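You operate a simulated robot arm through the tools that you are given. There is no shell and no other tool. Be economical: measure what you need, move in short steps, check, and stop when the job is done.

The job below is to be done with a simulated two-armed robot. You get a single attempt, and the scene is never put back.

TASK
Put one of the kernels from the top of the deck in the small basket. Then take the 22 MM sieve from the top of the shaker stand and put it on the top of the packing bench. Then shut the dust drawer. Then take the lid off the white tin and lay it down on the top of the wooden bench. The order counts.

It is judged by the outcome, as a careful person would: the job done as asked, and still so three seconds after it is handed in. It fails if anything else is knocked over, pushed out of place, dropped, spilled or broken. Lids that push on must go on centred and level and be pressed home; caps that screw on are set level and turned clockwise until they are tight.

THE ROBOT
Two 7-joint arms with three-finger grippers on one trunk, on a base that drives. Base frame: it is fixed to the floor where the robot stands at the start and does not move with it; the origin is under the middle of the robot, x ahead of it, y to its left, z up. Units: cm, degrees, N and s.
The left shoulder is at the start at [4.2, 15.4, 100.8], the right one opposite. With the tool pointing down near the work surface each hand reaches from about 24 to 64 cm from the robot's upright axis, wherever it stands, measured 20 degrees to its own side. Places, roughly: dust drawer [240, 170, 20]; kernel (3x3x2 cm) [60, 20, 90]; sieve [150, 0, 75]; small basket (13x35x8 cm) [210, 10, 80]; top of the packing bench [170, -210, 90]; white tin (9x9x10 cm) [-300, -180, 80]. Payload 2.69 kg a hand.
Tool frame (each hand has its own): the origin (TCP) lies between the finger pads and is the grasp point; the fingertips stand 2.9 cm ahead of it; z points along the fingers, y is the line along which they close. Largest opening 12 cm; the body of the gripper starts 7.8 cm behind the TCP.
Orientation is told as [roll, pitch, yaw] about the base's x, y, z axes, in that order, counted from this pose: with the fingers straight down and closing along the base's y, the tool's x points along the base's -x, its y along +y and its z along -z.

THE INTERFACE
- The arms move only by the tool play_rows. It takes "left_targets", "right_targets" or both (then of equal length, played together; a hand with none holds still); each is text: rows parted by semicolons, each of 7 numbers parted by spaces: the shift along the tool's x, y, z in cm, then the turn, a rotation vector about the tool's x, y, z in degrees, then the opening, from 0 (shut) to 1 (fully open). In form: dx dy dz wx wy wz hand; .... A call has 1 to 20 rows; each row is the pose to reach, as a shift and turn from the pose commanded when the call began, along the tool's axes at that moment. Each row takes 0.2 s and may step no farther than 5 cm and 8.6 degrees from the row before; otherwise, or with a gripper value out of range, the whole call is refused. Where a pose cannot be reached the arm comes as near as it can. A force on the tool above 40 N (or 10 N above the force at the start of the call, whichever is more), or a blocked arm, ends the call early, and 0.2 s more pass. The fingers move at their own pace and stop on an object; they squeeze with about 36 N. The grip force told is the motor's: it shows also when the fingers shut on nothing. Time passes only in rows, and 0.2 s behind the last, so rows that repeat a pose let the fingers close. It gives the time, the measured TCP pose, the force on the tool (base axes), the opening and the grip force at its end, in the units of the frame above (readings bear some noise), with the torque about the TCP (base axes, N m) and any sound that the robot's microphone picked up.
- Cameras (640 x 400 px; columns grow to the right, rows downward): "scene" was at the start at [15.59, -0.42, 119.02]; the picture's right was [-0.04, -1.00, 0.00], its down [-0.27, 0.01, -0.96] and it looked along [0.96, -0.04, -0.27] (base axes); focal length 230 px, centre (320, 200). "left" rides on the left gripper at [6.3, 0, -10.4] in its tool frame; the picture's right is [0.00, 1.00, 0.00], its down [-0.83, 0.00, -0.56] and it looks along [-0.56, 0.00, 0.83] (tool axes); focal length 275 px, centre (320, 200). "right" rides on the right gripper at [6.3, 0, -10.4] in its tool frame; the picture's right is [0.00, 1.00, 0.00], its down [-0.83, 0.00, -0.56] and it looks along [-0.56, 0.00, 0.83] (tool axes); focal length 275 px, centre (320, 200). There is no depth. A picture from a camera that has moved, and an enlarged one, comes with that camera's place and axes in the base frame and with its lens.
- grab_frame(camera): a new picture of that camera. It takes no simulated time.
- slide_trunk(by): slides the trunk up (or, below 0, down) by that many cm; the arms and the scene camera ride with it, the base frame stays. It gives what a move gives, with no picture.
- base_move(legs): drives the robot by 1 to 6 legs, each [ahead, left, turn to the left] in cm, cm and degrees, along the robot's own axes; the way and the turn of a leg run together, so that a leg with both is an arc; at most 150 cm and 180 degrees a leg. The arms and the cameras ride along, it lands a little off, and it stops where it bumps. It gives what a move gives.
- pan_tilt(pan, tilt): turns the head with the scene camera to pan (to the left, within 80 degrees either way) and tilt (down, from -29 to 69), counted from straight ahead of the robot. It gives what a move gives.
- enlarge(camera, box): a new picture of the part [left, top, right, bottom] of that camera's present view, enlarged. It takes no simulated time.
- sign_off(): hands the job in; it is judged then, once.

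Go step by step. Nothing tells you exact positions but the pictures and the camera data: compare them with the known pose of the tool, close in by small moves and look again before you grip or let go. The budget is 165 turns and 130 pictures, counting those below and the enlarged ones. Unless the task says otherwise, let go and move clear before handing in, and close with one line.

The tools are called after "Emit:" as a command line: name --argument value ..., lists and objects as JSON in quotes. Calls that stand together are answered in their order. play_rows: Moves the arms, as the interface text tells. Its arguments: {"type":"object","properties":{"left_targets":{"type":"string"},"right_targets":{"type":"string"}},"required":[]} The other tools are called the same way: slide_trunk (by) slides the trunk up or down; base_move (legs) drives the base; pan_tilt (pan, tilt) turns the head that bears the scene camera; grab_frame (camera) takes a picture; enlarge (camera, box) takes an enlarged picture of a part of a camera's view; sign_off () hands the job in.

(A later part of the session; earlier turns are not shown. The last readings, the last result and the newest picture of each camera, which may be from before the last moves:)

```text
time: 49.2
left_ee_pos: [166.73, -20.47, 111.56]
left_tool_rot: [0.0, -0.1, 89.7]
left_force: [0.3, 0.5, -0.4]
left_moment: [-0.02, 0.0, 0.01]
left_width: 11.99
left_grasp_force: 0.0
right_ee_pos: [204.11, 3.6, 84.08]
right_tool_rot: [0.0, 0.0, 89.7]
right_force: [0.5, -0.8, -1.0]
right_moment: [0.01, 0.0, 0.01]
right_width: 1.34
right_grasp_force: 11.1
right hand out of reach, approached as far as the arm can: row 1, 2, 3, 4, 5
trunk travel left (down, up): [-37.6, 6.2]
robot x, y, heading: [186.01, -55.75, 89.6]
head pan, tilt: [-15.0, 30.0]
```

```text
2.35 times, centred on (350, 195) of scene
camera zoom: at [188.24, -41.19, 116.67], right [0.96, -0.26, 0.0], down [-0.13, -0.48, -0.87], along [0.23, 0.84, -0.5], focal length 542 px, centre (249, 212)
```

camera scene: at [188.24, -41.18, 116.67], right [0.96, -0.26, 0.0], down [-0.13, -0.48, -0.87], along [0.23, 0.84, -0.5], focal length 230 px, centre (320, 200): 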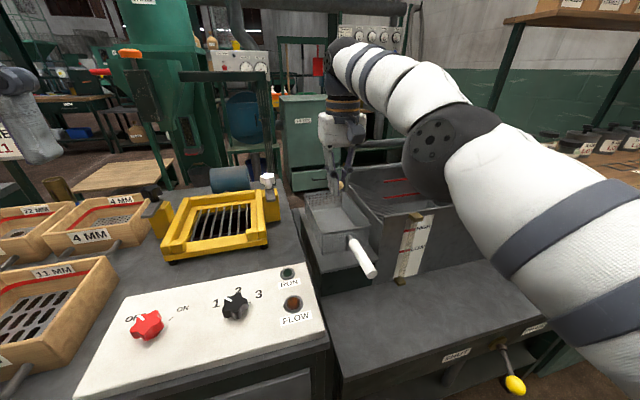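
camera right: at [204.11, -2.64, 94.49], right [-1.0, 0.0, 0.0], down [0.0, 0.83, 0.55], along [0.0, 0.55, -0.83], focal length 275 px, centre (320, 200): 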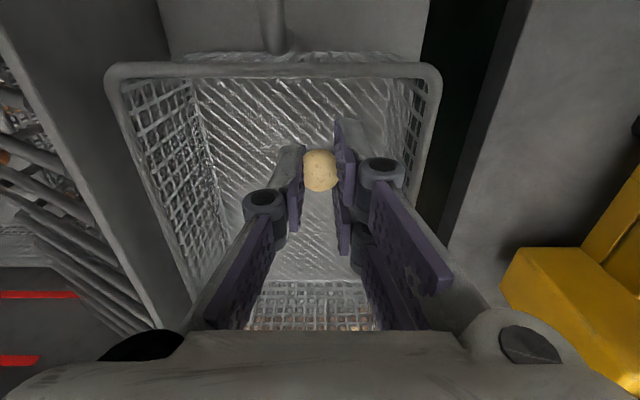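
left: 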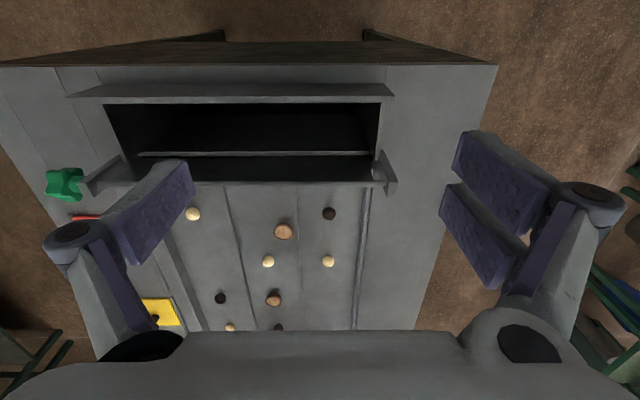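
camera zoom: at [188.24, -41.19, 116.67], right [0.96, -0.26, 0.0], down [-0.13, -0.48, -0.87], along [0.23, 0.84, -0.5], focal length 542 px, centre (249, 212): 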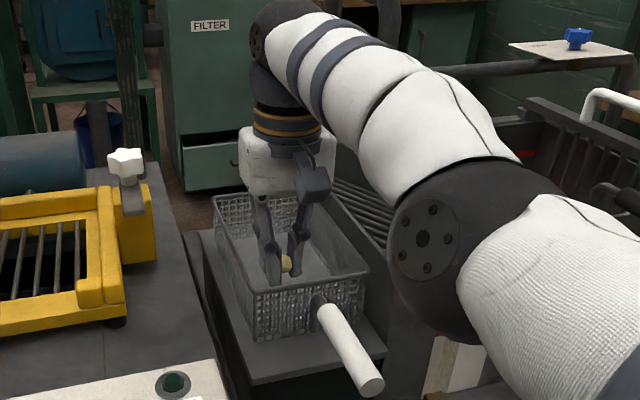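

Kernel is inside the basket walls. Lowering a little more toward the floor.

Emit:
play_rows --right_targets "0 0 1 0 0 0 0.08; 0 0 2 0 0 0 0.08; 0 0 3 0 0 0 0.08; 0 0 3 0 0 0 0.08"

Emit:
grab_frame --camera "right"

```text
time: 50.2
left_ee_pos: [166.59, -20.44, 111.53]
left_tool_rot: [0.0, -0.1, 89.7]
left_force: [0.6, 0.1, -0.9]
left_moment: [-0.02, 0.01, -0.01]
left_width: 11.99
left_grasp_force: 0.0
right_ee_pos: [204.12, 3.75, 81.07]
right_tool_rot: [0.0, 0.2, 89.7]
right_force: [1.2, -0.5, -0.7]
right_moment: [0.03, 0.0, -0.04]
right_width: 1.37
right_grasp_force: 11.1
trunk travel left (down, up): [-37.6, 6.2]
robot x, y, heading: [185.85, -56.33, 89.9]
head pan, tilt: [-15.0, 30.0]
```

```text
92 pictures are left
camera right: at [204.06, -2.46, 91.52], right [-1.0, 0.0, 0.0], down [0.0, 0.83, 0.55], along [0.0, 0.55, -0.83], focal length 275 px, centre (320, 200)
```

right: 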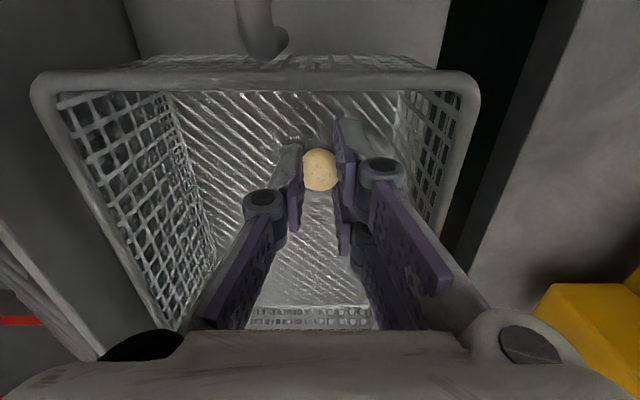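

Almost at the floor; one more centimetre, then release.

Emit:
play_rows --right_targets "0 0 0.6 0 0 0 0.08; 0 0 1.2 0 0 0 0.08; 0 0 1.2 0 0 0 0.12; 0 0 1.2 0 0 0 0.17; 0 0 1.2 0 0 0 0.25; 0 0 1.2 0 0 0 0.25; 0 0 1.2 0 0 0 0.25"

Emit:
grab_frame --camera "right"

```text
time: 51.8
left_ee_pos: [166.7, -20.46, 111.49]
left_tool_rot: [0.0, -0.1, 89.8]
left_force: [0.2, 0.1, 0.2]
left_moment: [0.0, -0.02, -0.02]
left_width: 12.01
left_grasp_force: 0.1
right_ee_pos: [204.05, 3.84, 79.89]
right_tool_rot: [0.0, 0.2, 89.7]
right_force: [-0.6, -0.2, -0.6]
right_moment: [0.0, -0.03, 0.01]
right_width: 2.97
right_grasp_force: 0.0
trunk travel left (down, up): [-37.6, 6.2]
robot x, y, heading: [185.82, -56.42, 89.5]
head pan, tilt: [-15.0, 30.0]
```

```text
91 pictures are left
camera right: at [204.08, -2.42, 90.29], right [-1.0, 0.0, 0.0], down [0.0, 0.83, 0.55], along [0.0, 0.55, -0.83], focal length 275 px, centre (320, 200)
```

right: 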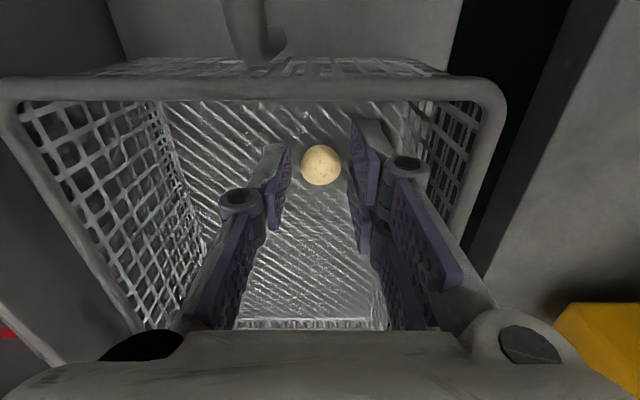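

The kernel rests in the basket. I'll raise the hand straight up and back.

Emit:
play_rows --right_targets "0 0 -3 0 0 0 0.25; 0.2 0 -6 0 0 0 0.25; 0.5 0 -10 0 0 0 0.25; 2 0.5 -14 0 0 0 0.25; 5 1 -17.5 0 0 0 0.25; 8.5 2 -20.5 0 0 0 0.25; 12.5 3 -23 0 0 0 0.25; 16.5 4 -25 0 0 0 0.25; 20.5 4.5 -27 0 0 0 0.25; 24 5 -29 0 0 0 0.25; 24 5 -29 0 0 0 0.25"

Emit:
enlarge --camera "scene" --box '[270, 110, 430, 280]'

Emit:
pan_tilt --pan 45 --tilt 40

Emit:
grab_frame --camera "scene"

```text
time: 54.2
left_ee_pos: [167.13, -20.51, 111.74]
left_tool_rot: [0.3, -0.3, 89.7]
left_force: [1.0, 0.4, 0.5]
left_moment: [-0.06, 0.11, 0.02]
left_width: 12.02
left_grasp_force: 0.0
right_ee_pos: [200.22, -18.24, 110.61]
right_tool_rot: [4.1, -1.9, 86.0]
right_force: [-5.2, -11.1, -18.4]
right_moment: [1.26, -0.6, -0.02]
right_width: 2.98
right_grasp_force: 0.0
right hand out of reach, approached as far as the arm can: row 5, 6, 7, 8, 9, 10
trunk travel left (down, up): [-37.6, 6.2]
robot x, y, heading: [185.65, -56.38, 89.6]
head pan, tilt: [-15.0, 30.0]
```

```text
2.35 times, centred on (350, 195) of scene
camera zoom: at [188.73, -41.32, 116.69], right [0.96, -0.26, 0.0], down [-0.14, -0.48, -0.87], along [0.23, 0.84, -0.5], focal length 542 px, centre (249, 212)
```

zoom: 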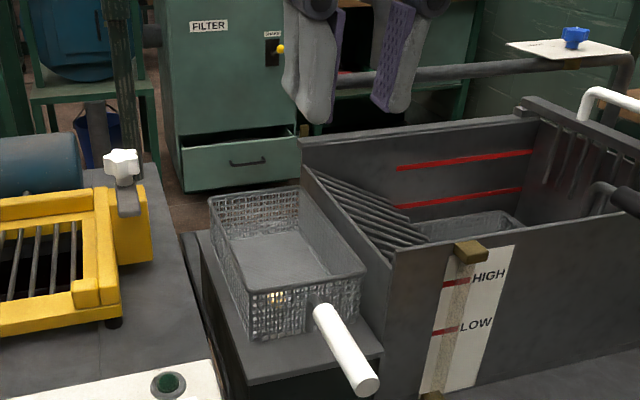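

```text
time: 55.5
left_ee_pos: [166.64, -20.34, 111.51]
left_tool_rot: [0.0, -0.1, 89.8]
left_force: [-0.3, -0.8, 0.4]
left_moment: [0.0, -0.01, 0.0]
left_width: 12.0
left_grasp_force: 0.1
right_ee_pos: [199.85, -17.74, 110.77]
right_tool_rot: [4.3, -1.9, 85.7]
right_force: [1.3, -0.7, 0.0]
right_moment: [0.0, -0.01, 0.02]
right_width: 3.04
right_grasp_force: 0.1
trunk travel left (down, up): [-37.6, 6.2]
robot x, y, heading: [185.71, -56.17, 89.7]
head pan, tilt: [45.0, 40.0]
```

```text
89 pictures are left
camera scene: at [179.88, -43.86, 115.13], right [0.71, 0.7, 0.0], down [0.45, -0.46, -0.77], along [-0.54, 0.54, -0.64], focal length 230 px, centre (320, 200)
```

scene: 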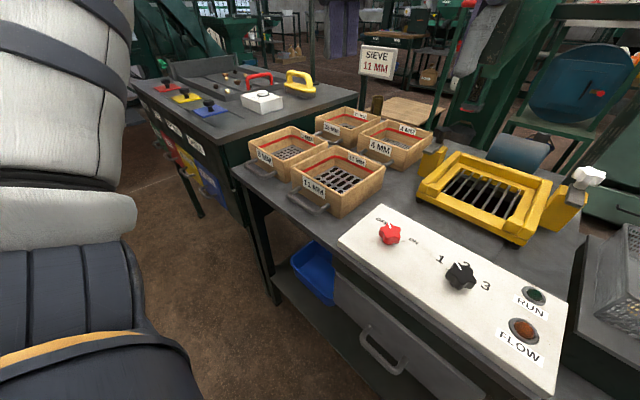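

The kernel is in the basket and nothing else moved. Now I'll measure the 22 MM sieve (back-left) precisely from this second viewpoint.

Emit:
enlarge --camera "scene" --box '[230, 80, 450, 220]'

Emit:
pan_tilt --pan 35 --tilt 10

Emit:
grab_frame --camera "scene"

```text
2.86 times, centred on (340, 150) of scene
camera zoom: at [179.88, -43.86, 115.13], right [0.71, 0.7, 0.0], down [0.45, -0.46, -0.77], along [-0.54, 0.54, -0.64], focal length 658 px, centre (263, 343)
```

zoom: 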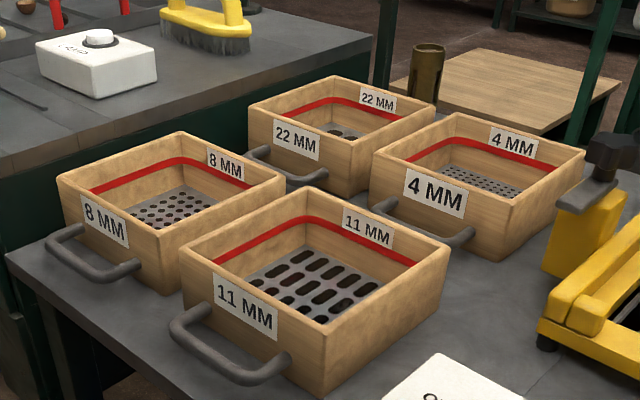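

```text
time: 56.5
left_ee_pos: [166.75, -20.48, 111.54]
left_tool_rot: [0.0, -0.1, 89.8]
left_force: [0.2, 0.4, -0.7]
left_moment: [0.0, 0.01, 0.0]
left_width: 12.01
left_grasp_force: 0.0
right_ee_pos: [199.83, -17.86, 110.8]
right_tool_rot: [4.3, -1.9, 85.6]
right_force: [-0.1, 0.5, 0.7]
right_moment: [0.0, 0.0, -0.02]
right_width: 2.98
right_grasp_force: 0.1
trunk travel left (down, up): [-37.6, 6.2]
robot x, y, heading: [186.0, -56.13, 89.5]
head pan, tilt: [35.0, 10.0]
```

```text
87 pictures are left
camera scene: at [180.56, -42.26, 119.89], right [0.82, 0.57, 0.0], down [0.1, -0.14, -0.98], along [-0.56, 0.81, -0.17], focal length 230 px, centre (320, 200)
```

scene: 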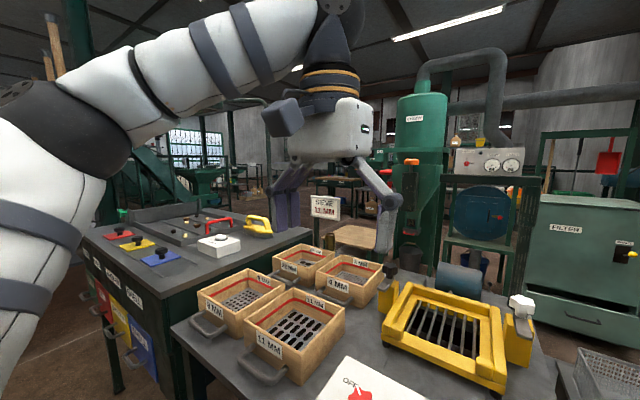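

From triangulation: the 22 MM sieve's box spans about x 125–142, y 9.5–25, rim z≈87, bottom ≈79.5. Plan: stand in front of it and pinch its two side walls with both hands, tools tilted forward ~45° for reach. First I drive in line with it.

Emit:
base_move --legs '[[0, 52.5, 0.3], [4, 0, 0]]'

Emit:
pan_tilt --pan 0 --tilt 28

Emit:
grab_frame --camera "scene"

Emit:
grab_frame --camera "left"

Emit:
grab_frame --camera "right"

```text
time: 61.5
left_ee_pos: [113.59, -16.28, 111.45]
left_tool_rot: [0.0, -0.1, 90.0]
left_force: [0.7, 0.8, -0.8]
left_moment: [-0.02, 0.01, -0.02]
left_width: 12.01
left_grasp_force: 0.1
right_ee_pos: [146.55, -15.52, 108.64]
right_tool_rot: [-0.1, 0.1, 89.9]
right_force: [0.7, 0.0, 0.2]
right_moment: [-0.05, 0.02, -0.02]
right_width: 3.02
right_grasp_force: 0.1
trunk travel left (down, up): [-37.6, 6.2]
robot x, y, heading: [132.42, -52.06, 89.8]
head pan, tilt: [35.0, 10.0]
```

```text
time: 62.5
left_ee_pos: [113.54, -16.31, 111.54]
left_tool_rot: [-0.1, 0.0, 89.9]
left_force: [1.5, 0.1, -0.3]
left_moment: [0.01, 0.0, -0.02]
left_width: 12.01
left_grasp_force: 0.1
right_ee_pos: [146.35, -15.64, 108.7]
right_tool_rot: [-0.1, 0.1, 90.0]
right_force: [-0.6, -0.2, 0.0]
right_moment: [0.01, -0.01, -0.01]
right_width: 3.01
right_grasp_force: 0.1
trunk travel left (down, up): [-37.6, 6.2]
robot x, y, heading: [132.87, -52.2, 90.1]
head pan, tilt: [0.0, 28.0]
```

```text
86 pictures are left
camera scene: at [132.85, -36.69, 116.98], right [1.0, 0.0, 0.0], down [0.0, -0.47, -0.88], along [0.0, 0.88, -0.47], focal length 230 px, centre (320, 200)
```

scene: 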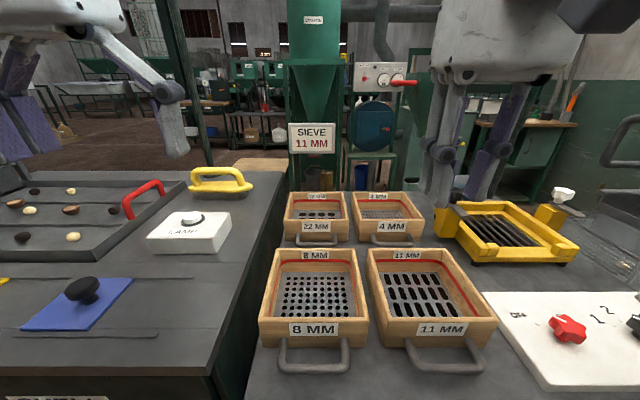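

```text
85 pictures are left
camera left: at [113.49, -22.64, 122.0], right [-1.0, 0.01, 0.0], down [0.0, 0.83, 0.56], along [0.0, 0.56, -0.83], focal length 275 px, centre (320, 200)
```

left: 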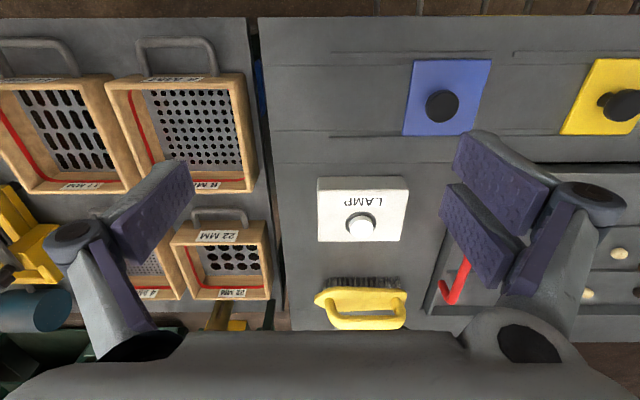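

```text
84 pictures are left
camera right: at [146.46, -21.93, 119.07], right [-1.0, 0.0, 0.0], down [0.0, 0.83, 0.56], along [0.0, 0.56, -0.83], focal length 275 px, centre (320, 200)
```

right: 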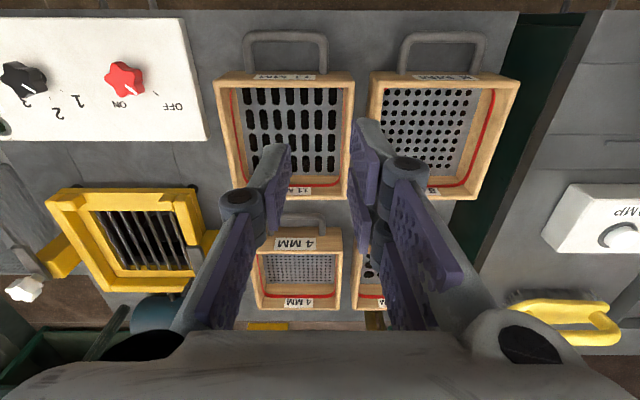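

I'll enlarge the 22 MM sieve in each camera for exact corners.

Emit:
enlarge --camera "left" --box '[140, 180, 300, 320]'

Emit:
enlarge --camera "scene" --box '[250, 110, 450, 260]'

```text
2.86 times, centred on (220, 250) of left
camera zoom: at [113.49, -22.64, 122.0], right [-1.0, 0.01, 0.0], down [0.0, 0.83, 0.56], along [0.0, 0.56, -0.83], focal length 786 px, centre (606, 57)
```

zoom: 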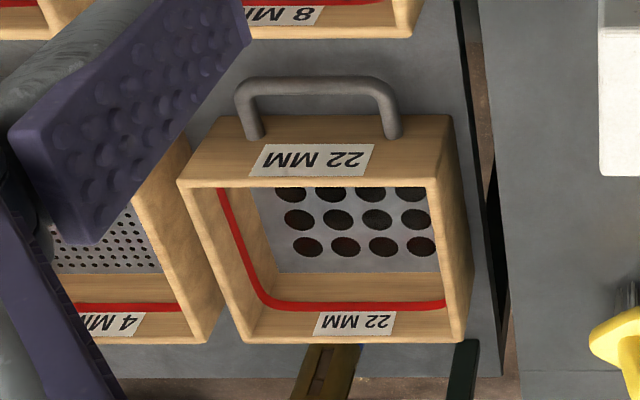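

```text
2.67 times, centred on (350, 185) of scene
camera zoom: at [132.85, -36.69, 116.98], right [1.0, 0.0, 0.0], down [0.0, -0.47, -0.88], along [0.0, 0.88, -0.47], focal length 614 px, centre (240, 240)
```

zoom: 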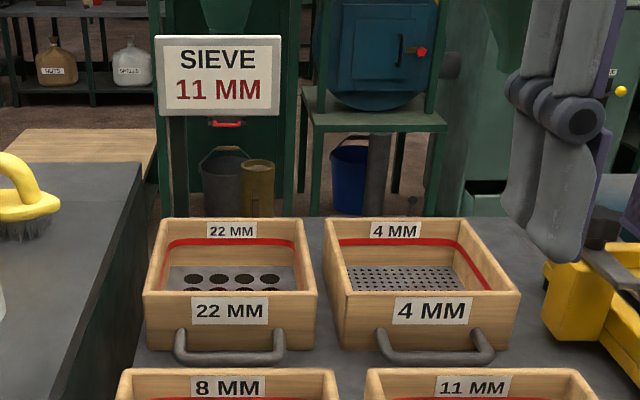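

Box corners agree: x 123.9–139.4, y 10–25.5, rim z≈87; gaps either side are ~2.6 and 4 cm. I'll tilt both tools forward 45° while moving them part way.

Emit:
play_rows --left_targets "-2 -1 0.5 0 -7 0 0.3; -5 -2 1 0 -14 0 0.3; -8 -3.5 2 0 -21 0 0.3; -11 -5 3 0 -28 0 0.3; -14 -6.5 4 0 -35 0 0.3; -17 -8 5 0 -40 0 0.3; -20 -9 6 0 -45 0 0.3; -20 -9 6 0 -45 0 0.3" --right_targets "-2 1 0.5 0 -7 0 0.25; -5 2 1 0 -14 0 0.25; -8 3 1.5 0 -21 0 0.25; -11 4 2 0 -28 0 0.25; -14 5 2.5 0 -35 0 0.25; -17 5.5 3 0 -40 0 0.25; -20 6 3.5 0 -45 0 0.25; -20 6 3.5 0 -45 0 0.25"

Emit:
grab_frame --camera "scene"

```text
time: 64.3
left_ee_pos: [122.78, 3.81, 105.6]
left_tool_rot: [-0.1, -45.2, 90.0]
left_force: [-0.6, -0.2, 0.0]
left_moment: [0.0, 0.01, -0.02]
left_width: 3.59
left_grasp_force: 0.2
right_ee_pos: [140.63, 4.16, 105.16]
right_tool_rot: [-0.1, -45.1, 89.9]
right_force: [-0.9, 0.2, 0.9]
right_moment: [0.02, -0.06, -0.03]
right_width: 2.99
right_grasp_force: 0.0
trunk travel left (down, up): [-37.6, 6.2]
robot x, y, heading: [132.73, -51.62, 89.9]
head pan, tilt: [0.0, 28.0]
```

```text
81 pictures are left
camera scene: at [132.86, -36.72, 116.99], right [1.0, 0.0, 0.0], down [0.0, -0.47, -0.88], along [0.0, 0.88, -0.47], focal length 230 px, centre (320, 200)
```

scene: 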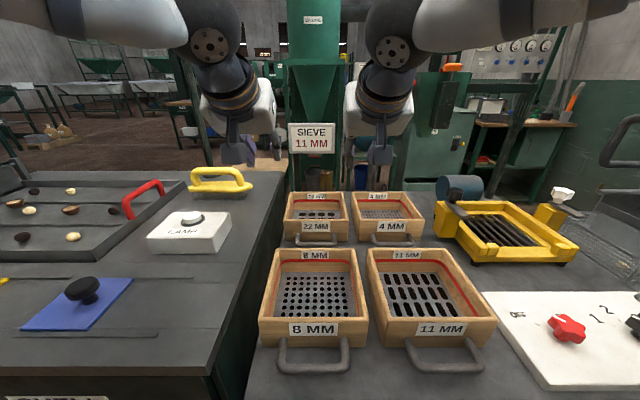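

Tilt works. Now forward-down to just above the side walls (z≈95).

Emit:
play_rows --left_targets "-0.4 -0.4 3.4 0 0 0 0.3; -0.8 -0.8 6.8 0 0 0 0.3; -1.2 -1.2 10.2 0 0 0 0.3; -1.5 -1.5 13.5 0 0 0 0.3; -1.84 -1.7 16.8 0 0 0 0.3; -1.84 -1.7 16.8 0 0 0 0.3" --right_targets "-0.4 0.4 3.3 0 0 0 0.25; -0.8 0.8 6.6 0 0 0 0.25; -1.2 1.2 9.9 0 0 0 0.25; -1.5 1.5 13.1 0 0 0 0.25; -1.9 1.83 16.3 0 0 0 0.25; -1.9 1.83 16.3 0 0 0 0.25"

Emit:
grab_frame --camera "left"

Emit:
grab_frame --camera "right"

Emit:
grab_frame --camera "scene"

```text
time: 65.7
left_ee_pos: [124.23, 16.75, 95.04]
left_tool_rot: [0.0, -45.1, 90.0]
left_force: [-0.4, -0.8, -0.8]
left_moment: [0.02, 0.04, 0.0]
left_width: 3.58
left_grasp_force: 0.0
right_ee_pos: [138.68, 17.15, 95.2]
right_tool_rot: [0.0, -45.0, 90.0]
right_force: [0.5, -0.8, 0.0]
right_moment: [0.02, -0.01, -0.01]
right_width: 3.0
right_grasp_force: 0.1
trunk travel left (down, up): [-37.6, 6.2]
robot x, y, heading: [133.02, -52.17, 90.1]
head pan, tilt: [0.0, 28.0]
```

```text
80 pictures are left
camera left: at [124.19, 5.01, 97.98], right [-1.0, 0.0, 0.0], down [0.0, 0.19, 0.98], along [0.0, 0.98, -0.19], focal length 275 px, centre (320, 200)
```

left: 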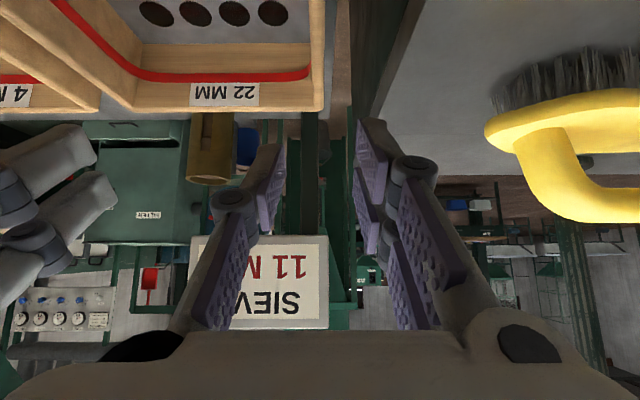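

```text
79 pictures are left
camera right: at [138.68, 5.4, 97.98], right [-1.0, 0.0, 0.0], down [0.0, 0.19, 0.98], along [0.0, 0.98, -0.19], focal length 275 px, centre (320, 200)
```

right: 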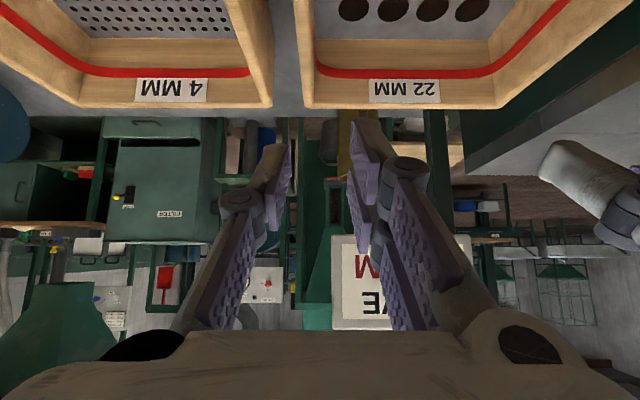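

```text
78 pictures are left
camera scene: at [132.86, -36.76, 117.0], right [1.0, 0.0, 0.0], down [0.0, -0.47, -0.88], along [0.0, 0.88, -0.47], focal length 230 px, centre (320, 200)
```

scene: 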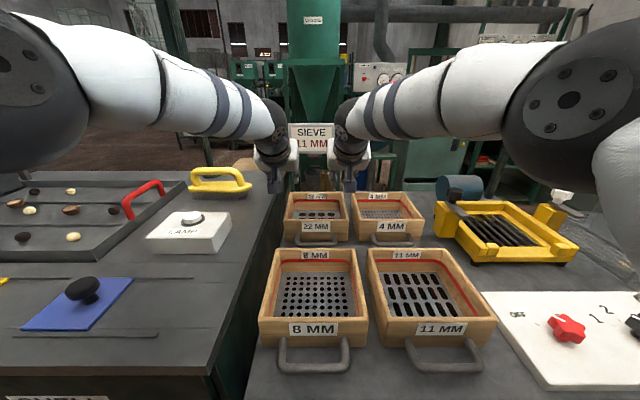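

The side walls are just below. I'll enlarge the tops of both wrist views to get the wall lines and the gap accurately.

Emit:
enlarge --camera "right" --box '[220, 0, 380, 120]'

Emit:
enlarge --camera "left" --box '[240, 0, 400, 120]'

```text
3.33 times, centred on (300, 60) of right
camera zoom: at [138.68, 5.4, 97.98], right [-1.0, 0.0, 0.0], down [0.0, 0.19, 0.98], along [0.0, 0.98, -0.19], focal length 918 px, centre (387, 667)
```

zoom: 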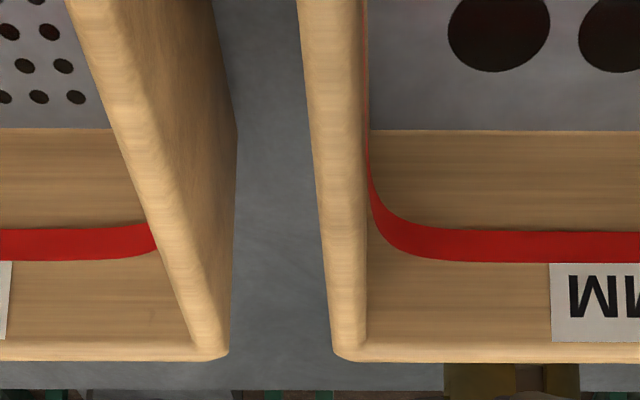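

```text
3.33 times, centred on (320, 60) of left
camera zoom: at [124.19, 5.01, 97.98], right [-1.0, 0.0, 0.0], down [0.0, 0.19, 0.98], along [0.0, 0.98, -0.19], focal length 918 px, centre (320, 667)
```

zoom: 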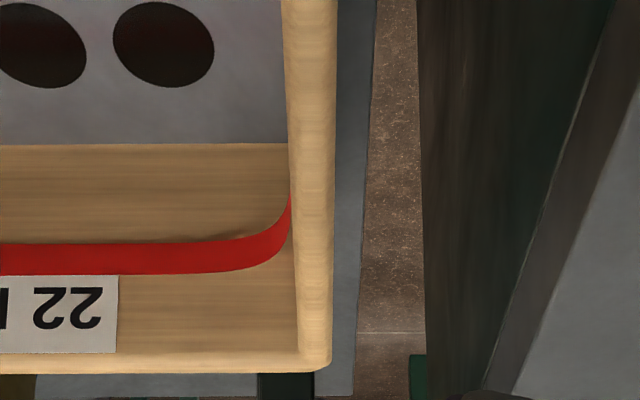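

Wall centrelines: left x≈124.33, right x≈139.55 (0.8 cm thick), gap to the 4 MM box 2.5 cm. I'll align and lower vertically with narrow openings so the fingers straddle the walls.

Emit:
play_rows --left_targets "0 -0.1 0 0 0 0 0.25; 1.5 -0.1 1.6 0 0 0 0.22; 3 -0.1 3.2 0 0 0 0.2; 4.4 -0.1 4.7 0 0 0 0.2; 5.34 -0.1 5.69 0 0 0 0.2; 5.34 -0.1 5.69 0 0 0 0.2" --right_targets "0 -0.87 0 0 0 0 0.2; 1.5 -0.87 1.5 0 0 0 0.2; 3 -0.87 3 0 0 0 0.2; 4.6 -0.87 4.5 0 0 0 0.2; 5.76 -0.87 5.55 0 0 0 0.2; 5.76 -0.87 5.55 0 0 0 0.2"

Emit:
enlarge --camera "right" --box '[200, 0, 440, 220]'

Emit:
enlarge --camera "left" --box '[200, 0, 440, 220]'

Emit:
enlarge --camera "scene" --box '[250, 130, 420, 260]'

```text
time: 67.1
left_ee_pos: [124.44, 17.14, 87.26]
left_tool_rot: [0.0, -45.0, 89.9]
left_force: [1.2, 0.7, -0.4]
left_moment: [0.01, -0.04, 0.0]
left_width: 2.39
left_grasp_force: 0.1
right_ee_pos: [139.59, 17.15, 87.07]
right_tool_rot: [0.1, -45.0, 89.9]
right_force: [-0.1, -0.2, 0.0]
right_moment: [0.0, 0.0, 0.01]
right_width: 2.43
right_grasp_force: 0.1
trunk travel left (down, up): [-37.6, 6.2]
robot x, y, heading: [133.06, -52.24, 89.8]
head pan, tilt: [0.0, 28.0]
```

```text
1.82 times, centred on (320, 110) of right
camera zoom: at [139.5, 5.29, 89.88], right [-1.0, 0.0, 0.0], down [0.0, 0.19, 0.98], along [0.0, 0.98, -0.19], focal length 500 px, centre (320, 364)
```

zoom: 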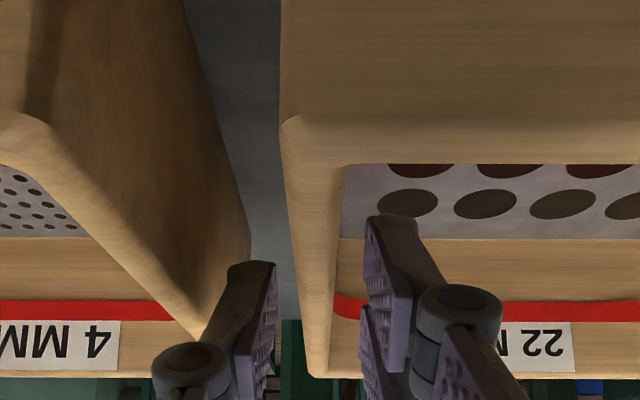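

```text
1.82 times, centred on (320, 110) of left
camera zoom: at [124.33, 5.31, 90.14], right [-1.0, 0.0, 0.0], down [0.0, 0.19, 0.98], along [0.0, 0.98, -0.19], focal length 500 px, centre (320, 364)
```

zoom: 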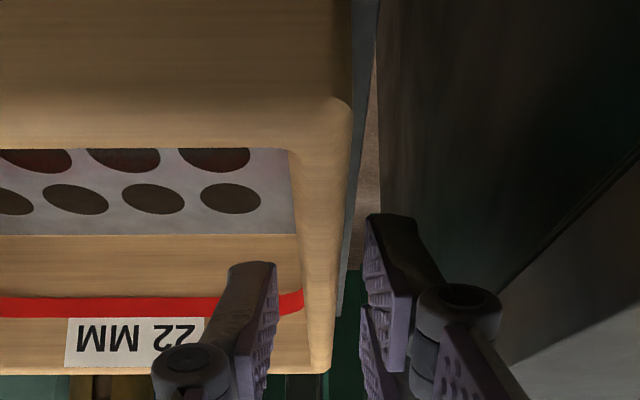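

```text
3.08 times, centred on (335, 195) of scene
camera zoom: at [132.85, -36.69, 116.99], right [1.0, 0.0, 0.0], down [0.0, -0.47, -0.88], along [0.0, 0.88, -0.47], focal length 708 px, centre (274, 215)
```

zoom: 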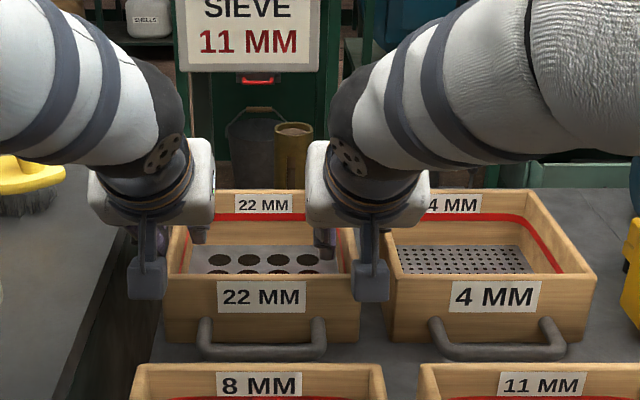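

Both hands straddle the walls with no contact. I'll narrow the openings, lower 0.6 cm more, and close.

Emit:
play_rows --left_targets "0 0 0 0 0 0 0.13; 0.42 0.08 0.42 0 0 0 0.13; 0.42 0.08 0.42 0 0 0 0.06; 0.42 0.08 0.42 0 0 0 0; 0.42 0.08 0.42 0 0 0 0; 0.42 0.08 0.42 0 0 0 0" --right_targets "0 0 0 0 0 0 0.13; 0.35 0 0.35 0 0 0 0.13; 0.35 0 0.35 0 0 0 0.06; 0.35 0 0.35 0 0 0 0; 0.35 0 0.35 0 0 0 0; 0.35 0 0.35 0 0 0 0"

Emit:
enlarge --camera "scene" --box '[250, 130, 420, 260]'

Emit:
enlarge --camera "right" --box '[200, 0, 440, 220]'

```text
time: 68.5
left_ee_pos: [124.39, 17.08, 86.58]
left_tool_rot: [0.0, -45.0, 89.9]
left_force: [0.0, 1.1, 1.8]
left_moment: [-0.1, -0.05, 0.03]
left_width: 0.77
left_grasp_force: 35.5
right_ee_pos: [139.54, 17.13, 86.47]
right_tool_rot: [-0.1, -45.1, 89.9]
right_force: [0.4, -0.3, 0.4]
right_moment: [0.15, -0.11, 0.05]
right_width: 0.76
right_grasp_force: 35.8
trunk travel left (down, up): [-37.6, 6.2]
robot x, y, heading: [132.77, -52.04, 90.0]
head pan, tilt: [0.0, 28.0]
```

```text
3.08 times, centred on (335, 195) of scene
camera zoom: at [132.86, -36.67, 116.98], right [1.0, 0.0, 0.0], down [0.0, -0.47, -0.88], along [0.0, 0.88, -0.47], focal length 708 px, centre (274, 215)
```

zoom: 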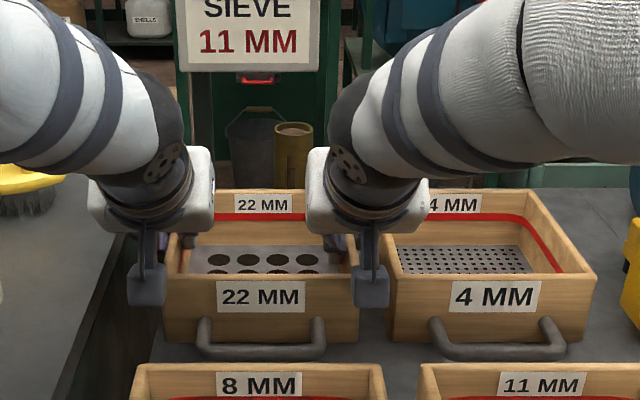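

```text
1.82 times, centred on (320, 110) of right
camera zoom: at [139.54, 5.3, 89.38], right [-1.0, 0.0, 0.0], down [0.0, 0.19, 0.98], along [0.0, 0.98, -0.19], focal length 500 px, centre (320, 364)
```

zoom: 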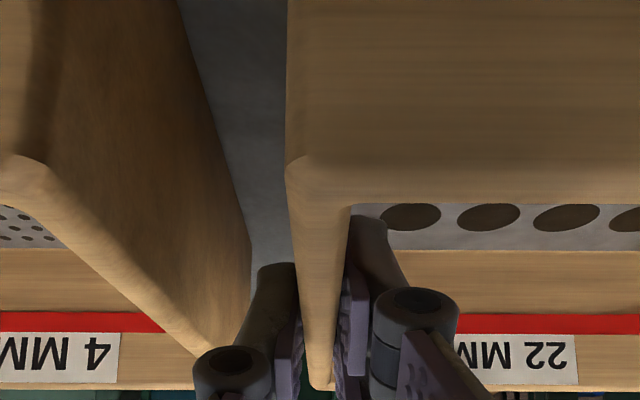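

Both grips are firm at the wall thickness. Lifting straight up together 6 cm, then checking.

Emit:
play_rows --left_targets "-0.7 0 -0.7 0 0 0 0; -1.4 0 -1.4 0 0 0 0; -2.1 0 -2.1 0 0 0 0; -2.8 0 -2.8 0 0 0 0; -3.5 0 -3.5 0 0 0 0; -4.2 0 -4.2 0 0 0 0; -4.2 0 -4.2 0 0 0 0" --right_targets "-0.7 0 -0.7 0 0 0 0; -1.4 0 -1.4 0 0 0 0; -2.1 0 -2.1 0 0 0 0; -2.8 0 -2.8 0 0 0 0; -3.5 0 -3.5 0 0 0 0; -4.2 0 -4.2 0 0 0 0; -4.2 0 -4.2 0 0 0 0"

Emit:
grab_frame --camera "scene"

```text
time: 70.1
left_ee_pos: [124.22, 17.08, 92.57]
left_tool_rot: [0.0, -45.1, 90.0]
left_force: [4.0, 2.7, 0.3]
left_moment: [0.22, -0.23, 0.12]
left_width: 0.79
left_grasp_force: 35.4
right_ee_pos: [139.55, 17.16, 92.44]
right_tool_rot: [0.1, -44.9, 89.9]
right_force: [-4.3, -2.7, -4.4]
right_moment: [-0.21, -0.11, 0.25]
right_width: 0.8
right_grasp_force: 35.8
trunk travel left (down, up): [-37.6, 6.2]
robot x, y, heading: [133.12, -52.41, 90.2]
head pan, tilt: [0.0, 28.0]
```

```text
70 pictures are left
camera scene: at [132.86, -36.65, 116.97], right [1.0, 0.0, 0.0], down [0.0, -0.47, -0.88], along [0.0, 0.88, -0.47], focal length 230 px, centre (320, 200)
```

scene: 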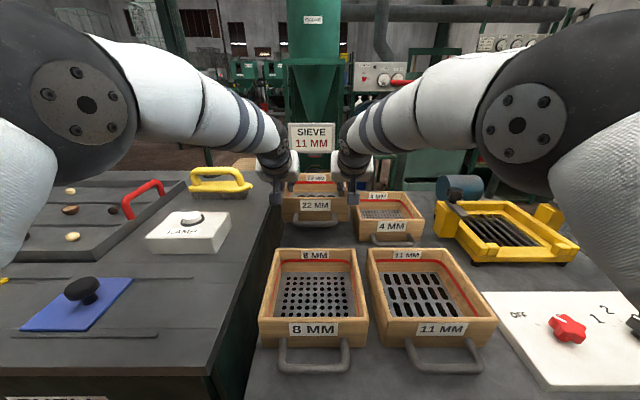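

The sieve hangs level between both hands. I'll raise the trunk 6 cm so that it clears everything, then draw it toward me.

Emit:
slide_trunk --by 6

Emit:
play_rows --left_targets "1.4 0 -1.4 0 0 0 0; 2.8 0 -2.8 0 0 0 0; 4.2 0 -4.2 0 0 0 0; 5.6 0 -5.6 0 0 0 0; 7 0 -7 0 0 0 0; 8.4 0 -8.4 0 0 0 0; 9.8 0 -9.8 0 0 0 0; 11.2 0 -11.2 0 0 0 0; 12.6 0 -12.6 0 0 0 0; 14 0 -14 0 0 0 0; 14 0 -14 0 0 0 0" --right_targets "1.4 0 -1.4 0 0 0 0; 2.8 0 -2.8 0 0 0 0; 4.2 0 -4.2 0 0 0 0; 5.6 0 -5.6 0 0 0 0; 7 0 -7 0 0 0 0; 8.4 0 -8.4 0 0 0 0; 9.8 0 -9.8 0 0 0 0; 11.2 0 -11.2 0 0 0 0; 12.6 0 -12.6 0 0 0 0; 14 0 -14 0 0 0 0; 14 0 -14 0 0 0 0"

Emit:
grab_frame --camera "scene"

```text
time: 71.1
left_ee_pos: [124.41, 17.18, 98.22]
left_tool_rot: [-0.1, -44.8, 89.9]
left_force: [5.2, 2.2, -1.5]
left_moment: [0.11, -0.21, 0.02]
left_width: 0.78
left_grasp_force: 35.9
right_ee_pos: [139.58, 17.18, 98.09]
right_tool_rot: [0.0, -44.7, 90.0]
right_force: [-4.5, -0.6, -3.6]
right_moment: [-0.02, 0.02, 0.17]
right_width: 0.78
right_grasp_force: 35.7
trunk travel left (down, up): [-43.6, 0.2]
robot x, y, heading: [133.18, -51.81, 89.9]
head pan, tilt: [0.0, 28.0]
```

```text
time: 73.5
left_ee_pos: [124.15, -2.75, 98.21]
left_tool_rot: [-0.8, -44.5, 90.7]
left_force: [28.5, 1.4, -2.3]
left_moment: [-0.56, 0.12, -0.86]
left_width: 0.78
left_grasp_force: 35.8
right_ee_pos: [139.47, -2.79, 98.01]
right_tool_rot: [1.5, -44.3, 88.8]
right_force: [-28.9, -1.4, -0.6]
right_moment: [0.54, -0.07, 1.08]
right_width: 0.78
right_grasp_force: 35.2
trunk travel left (down, up): [-43.6, 0.2]
robot x, y, heading: [132.74, -51.91, 89.7]
head pan, tilt: [0.0, 28.0]
```

```text
69 pictures are left
camera scene: at [134.53, -42.77, 128.35], right [0.98, -0.19, 0.0], down [0.0, 0.01, -1.0], along [0.19, 0.98, 0.01], focal length 230 px, centre (320, 200)
```

scene: 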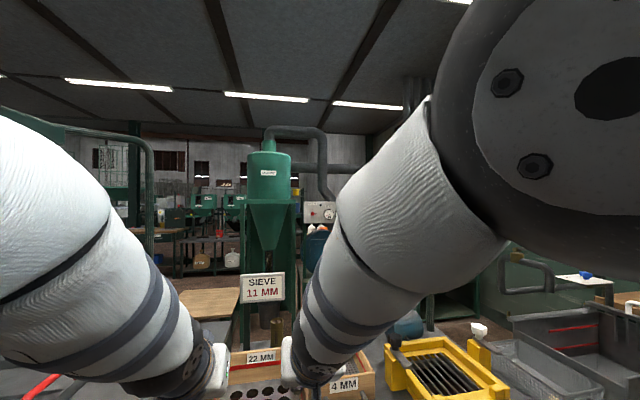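

Drawing in this far makes the upper arms press against the head and strain the grips. I'll reach forward again by 10 cm.

Emit:
play_rows --left_targets "-1.4 0 1.4 0 0 0 0; -2.8 0 2.8 0 0 0 0; -4.2 0 4.2 0 0 0 0; -5.6 0 5.6 0 0 0 0; -7 0 7 0 0 0 0; -7 0 7 0 0 0 0" --right_targets "-1.4 0 1.4 0 0 0 0; -2.8 0 2.8 0 0 0 0; -4.2 0 4.2 0 0 0 0; -5.6 0 5.6 0 0 0 0; -7 0 7 0 0 0 0; -7 0 7 0 0 0 0"

Emit:
grab_frame --camera "scene"

```text
time: 74.9
left_ee_pos: [124.36, 7.19, 98.65]
left_tool_rot: [0.1, -45.0, 89.9]
left_force: [12.5, -0.1, -2.0]
left_moment: [0.18, -0.2, -0.22]
left_width: 0.8
left_grasp_force: 35.7
right_ee_pos: [139.69, 7.15, 98.48]
right_tool_rot: [0.0, -45.0, 89.9]
right_force: [-11.8, -0.3, -2.0]
right_moment: [-0.22, 0.18, 0.22]
right_width: 0.78
right_grasp_force: 35.4
trunk travel left (down, up): [-43.6, 0.2]
robot x, y, heading: [132.71, -51.87, 90.0]
head pan, tilt: [0.0, 28.0]
```

```text
68 pictures are left
camera scene: at [132.85, -42.63, 123.81], right [1.0, 0.0, 0.0], down [0.0, -0.47, -0.88], along [0.0, 0.88, -0.47], focal length 230 px, centre (320, 200)
```

scene: 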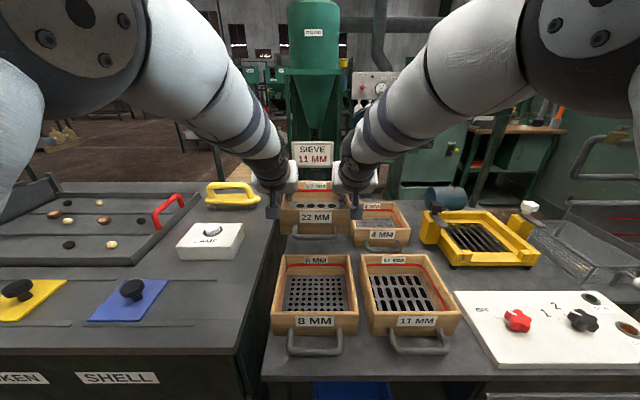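

The head is free again. I'll relax the hands slightly inward, then back off into the aisle and turn around toward the packing bench.

Emit:
play_rows --left_targets "0 -0.15 0 0 0 0 0; 0 -0.15 0 0 0 0 0" --right_targets "0 0.15 0 0 0 0 0; 0 0.15 0 0 0 0 0"

Emit:
base_move --legs '[[-56, 0, 0]]'

Emit:
grab_frame --camera "scene"

```text
time: 75.5
left_ee_pos: [124.46, 7.18, 98.63]
left_tool_rot: [0.0, -44.9, 90.0]
left_force: [1.6, 0.0, -0.1]
left_moment: [0.15, -0.07, 0.0]
left_width: 0.78
left_grasp_force: 36.0
right_ee_pos: [139.55, 7.12, 98.52]
right_tool_rot: [-0.2, -44.9, 89.9]
right_force: [-0.2, -0.5, -1.7]
right_moment: [-0.15, -0.08, 0.07]
right_width: 0.75
right_grasp_force: 36.0
trunk travel left (down, up): [-43.6, 0.2]
robot x, y, heading: [132.95, -52.23, 89.7]
head pan, tilt: [0.0, 28.0]
```

```text
time: 78.8
left_ee_pos: [124.21, -49.05, 98.68]
left_tool_rot: [0.1, -45.1, 89.9]
left_force: [-23.0, 0.9, -0.2]
left_moment: [-0.06, 0.31, 0.46]
left_width: 0.78
left_grasp_force: 35.7
right_ee_pos: [139.5, -48.96, 98.38]
right_tool_rot: [-0.2, -45.0, 89.9]
right_force: [22.3, -0.8, -3.0]
right_moment: [0.09, -0.37, -0.33]
right_width: 0.79
right_grasp_force: 36.1
trunk travel left (down, up): [-43.6, 0.2]
robot x, y, heading: [132.85, -107.88, 90.1]
head pan, tilt: [0.0, 28.0]
```

```text
67 pictures are left
camera scene: at [132.8, -98.73, 123.8], right [1.0, 0.0, 0.0], down [0.0, -0.47, -0.88], along [0.0, 0.88, -0.47], focal length 230 px, centre (320, 200)
```

scene: 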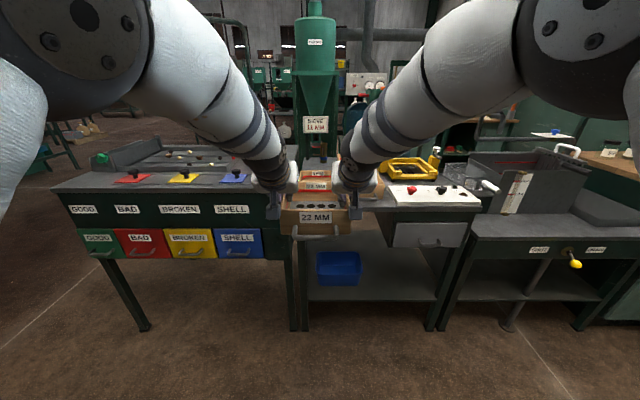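

The sieve is held level. Turning left 180° to face the packing bench.

Emit:
base_move --legs '[[0, 0, 90], [0, 0, 90]]'

Emit:
grab_frame --camera "scene"

```text
time: 86.8
left_ee_pos: [140.39, -167.71, 98.53]
left_tool_rot: [0.1, -45.1, -91.1]
left_force: [2.6, -0.7, -0.9]
left_moment: [-0.17, -0.01, 0.04]
left_width: 0.8
left_grasp_force: 35.6
right_ee_pos: [125.06, -167.33, 98.42]
right_tool_rot: [-0.3, -44.8, -91.1]
right_force: [-2.2, 1.0, -2.2]
right_moment: [0.2, 0.05, 0.01]
right_width: 0.79
right_grasp_force: 36.1
trunk travel left (down, up): [-43.6, 0.2]
robot x, y, heading: [132.83, -108.4, -90.9]
head pan, tilt: [0.0, 28.0]
```

```text
66 pictures are left
camera scene: at [132.61, -117.86, 123.8], right [-1.0, 0.02, 0.0], down [0.01, 0.47, -0.88], along [-0.02, -0.88, -0.47], focal length 230 px, centre (320, 200)
```

scene: 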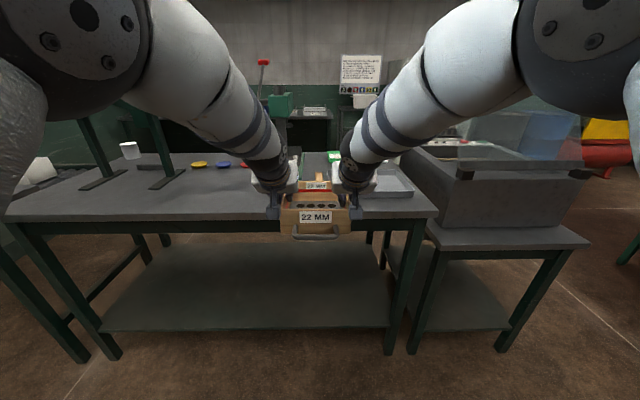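

I'm facing the packing bench; its front edge is near y≈−172. I'll enlarge to find a free area and check heights.

Emit:
enlarge --camera "scene" --box '[80, 120, 440, 250]'

Emit:
pan_tilt --pan 35 --tilt 28

Emit:
grab_frame --camera "scene"

```text
1.78 times, centred on (260, 185) of scene
camera zoom: at [132.61, -117.86, 123.8], right [-1.0, 0.02, 0.0], down [0.01, 0.47, -0.88], along [-0.02, -0.88, -0.47], focal length 409 px, centre (427, 227)
```

zoom: 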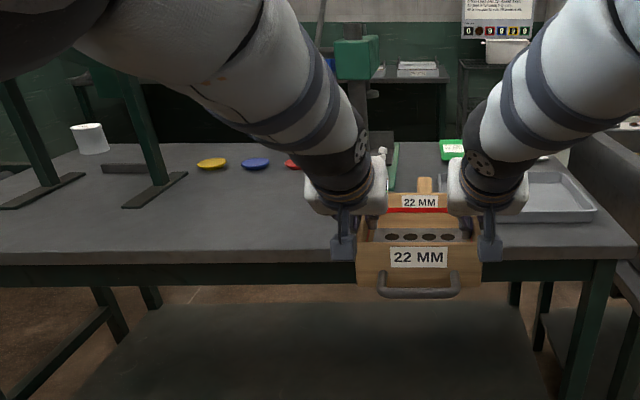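

```text
time: 87.8
left_ee_pos: [140.31, -167.61, 98.6]
left_tool_rot: [0.2, -45.0, -91.1]
left_force: [-0.7, -0.5, -1.7]
left_moment: [0.08, 0.05, 0.01]
left_width: 0.78
left_grasp_force: 35.5
right_ee_pos: [125.12, -167.36, 98.3]
right_tool_rot: [-0.1, -44.8, -91.1]
right_force: [0.1, -0.1, -1.4]
right_moment: [-0.09, 0.02, 0.09]
right_width: 0.76
right_grasp_force: 35.2
trunk travel left (down, up): [-43.6, 0.2]
robot x, y, heading: [133.22, -108.31, -90.9]
head pan, tilt: [35.0, 28.0]
```

```text
64 pictures are left
camera scene: at [137.86, -116.32, 123.8], right [-0.83, -0.56, 0.0], down [-0.26, 0.39, -0.88], along [0.49, -0.73, -0.47], focal length 230 px, centre (320, 200)
```

scene: 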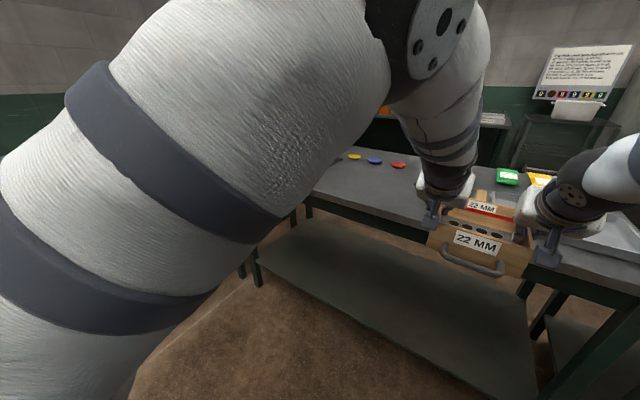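

The area x 150–183 on the bench's front half is free. I'll lift 5 cm more, shift sideways to x≈158 and take a second view to fix the bench height.

Emit:
play_rows --left_targets "-0.7 0 -0.7 0 0 0 0; -1.4 0 -1.4 0 0 0 0; -2.1 0 -2.1 0 0 0 0; -2.8 0 -2.8 0 0 0 0; -3.5 0 -3.5 0 0 0 0; -3.5 0 -3.5 0 0 0 0" --right_targets "-0.7 0 -0.7 0 0 0 0; -1.4 0 -1.4 0 0 0 0; -2.1 0 -2.1 0 0 0 0; -2.8 0 -2.8 0 0 0 0; -3.5 0 -3.5 0 0 0 0; -3.5 0 -3.5 0 0 0 0"

Emit:
base_move --legs '[[0, 26, 1]]'

Emit:
pan_tilt --pan 0 --tilt 28

Emit:
grab_frame --camera "scene"

```text
time: 89.2
left_ee_pos: [140.41, -167.68, 103.46]
left_tool_rot: [0.0, -45.0, -91.2]
left_force: [-2.3, 0.4, -0.7]
left_moment: [0.14, 0.04, -0.04]
left_width: 0.76
left_grasp_force: 35.9
right_ee_pos: [125.12, -167.41, 103.41]
right_tool_rot: [-0.3, -45.0, -91.0]
right_force: [2.1, 0.5, -2.0]
right_moment: [-0.09, 0.02, 0.11]
right_width: 0.78
right_grasp_force: 35.7
trunk travel left (down, up): [-43.6, 0.2]
robot x, y, heading: [133.0, -108.22, -91.0]
head pan, tilt: [35.0, 28.0]
```

```text
time: 91.8
left_ee_pos: [167.33, -167.86, 103.43]
left_tool_rot: [0.1, -44.9, -90.2]
left_force: [-3.0, 0.2, -0.4]
left_moment: [0.1, 0.11, -0.07]
left_width: 0.78
left_grasp_force: 36.1
right_ee_pos: [152.22, -167.81, 103.37]
right_tool_rot: [-0.2, -44.8, -90.1]
right_force: [3.3, 1.5, -3.3]
right_moment: [-0.08, 0.01, 0.09]
right_width: 0.78
right_grasp_force: 35.9
trunk travel left (down, up): [-43.6, 0.2]
robot x, y, heading: [158.65, -108.67, -90.1]
head pan, tilt: [35.0, 28.0]
```

```text
time: 92.8
left_ee_pos: [167.27, -167.87, 103.57]
left_tool_rot: [0.1, -45.0, -90.1]
left_force: [0.1, -0.6, -1.5]
left_moment: [0.09, 0.03, -0.01]
left_width: 0.79
left_grasp_force: 35.4
right_ee_pos: [152.05, -167.78, 103.38]
right_tool_rot: [-0.2, -45.0, -90.2]
right_force: [0.1, 0.4, -2.0]
right_moment: [-0.03, 0.0, 0.06]
right_width: 0.78
right_grasp_force: 35.8
trunk travel left (down, up): [-43.6, 0.2]
robot x, y, heading: [158.79, -108.79, -90.1]
head pan, tilt: [0.0, 28.0]
```

```text
63 pictures are left
camera scene: at [158.73, -118.13, 123.8], right [-1.0, 0.0, 0.0], down [0.0, 0.47, -0.88], along [0.0, -0.88, -0.47], focal length 230 px, centre (320, 200)
```

scene: 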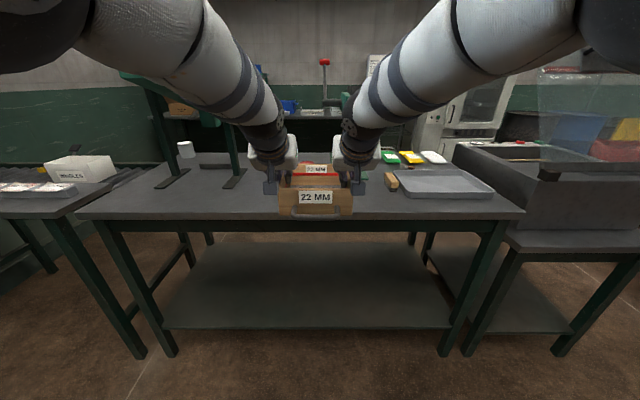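

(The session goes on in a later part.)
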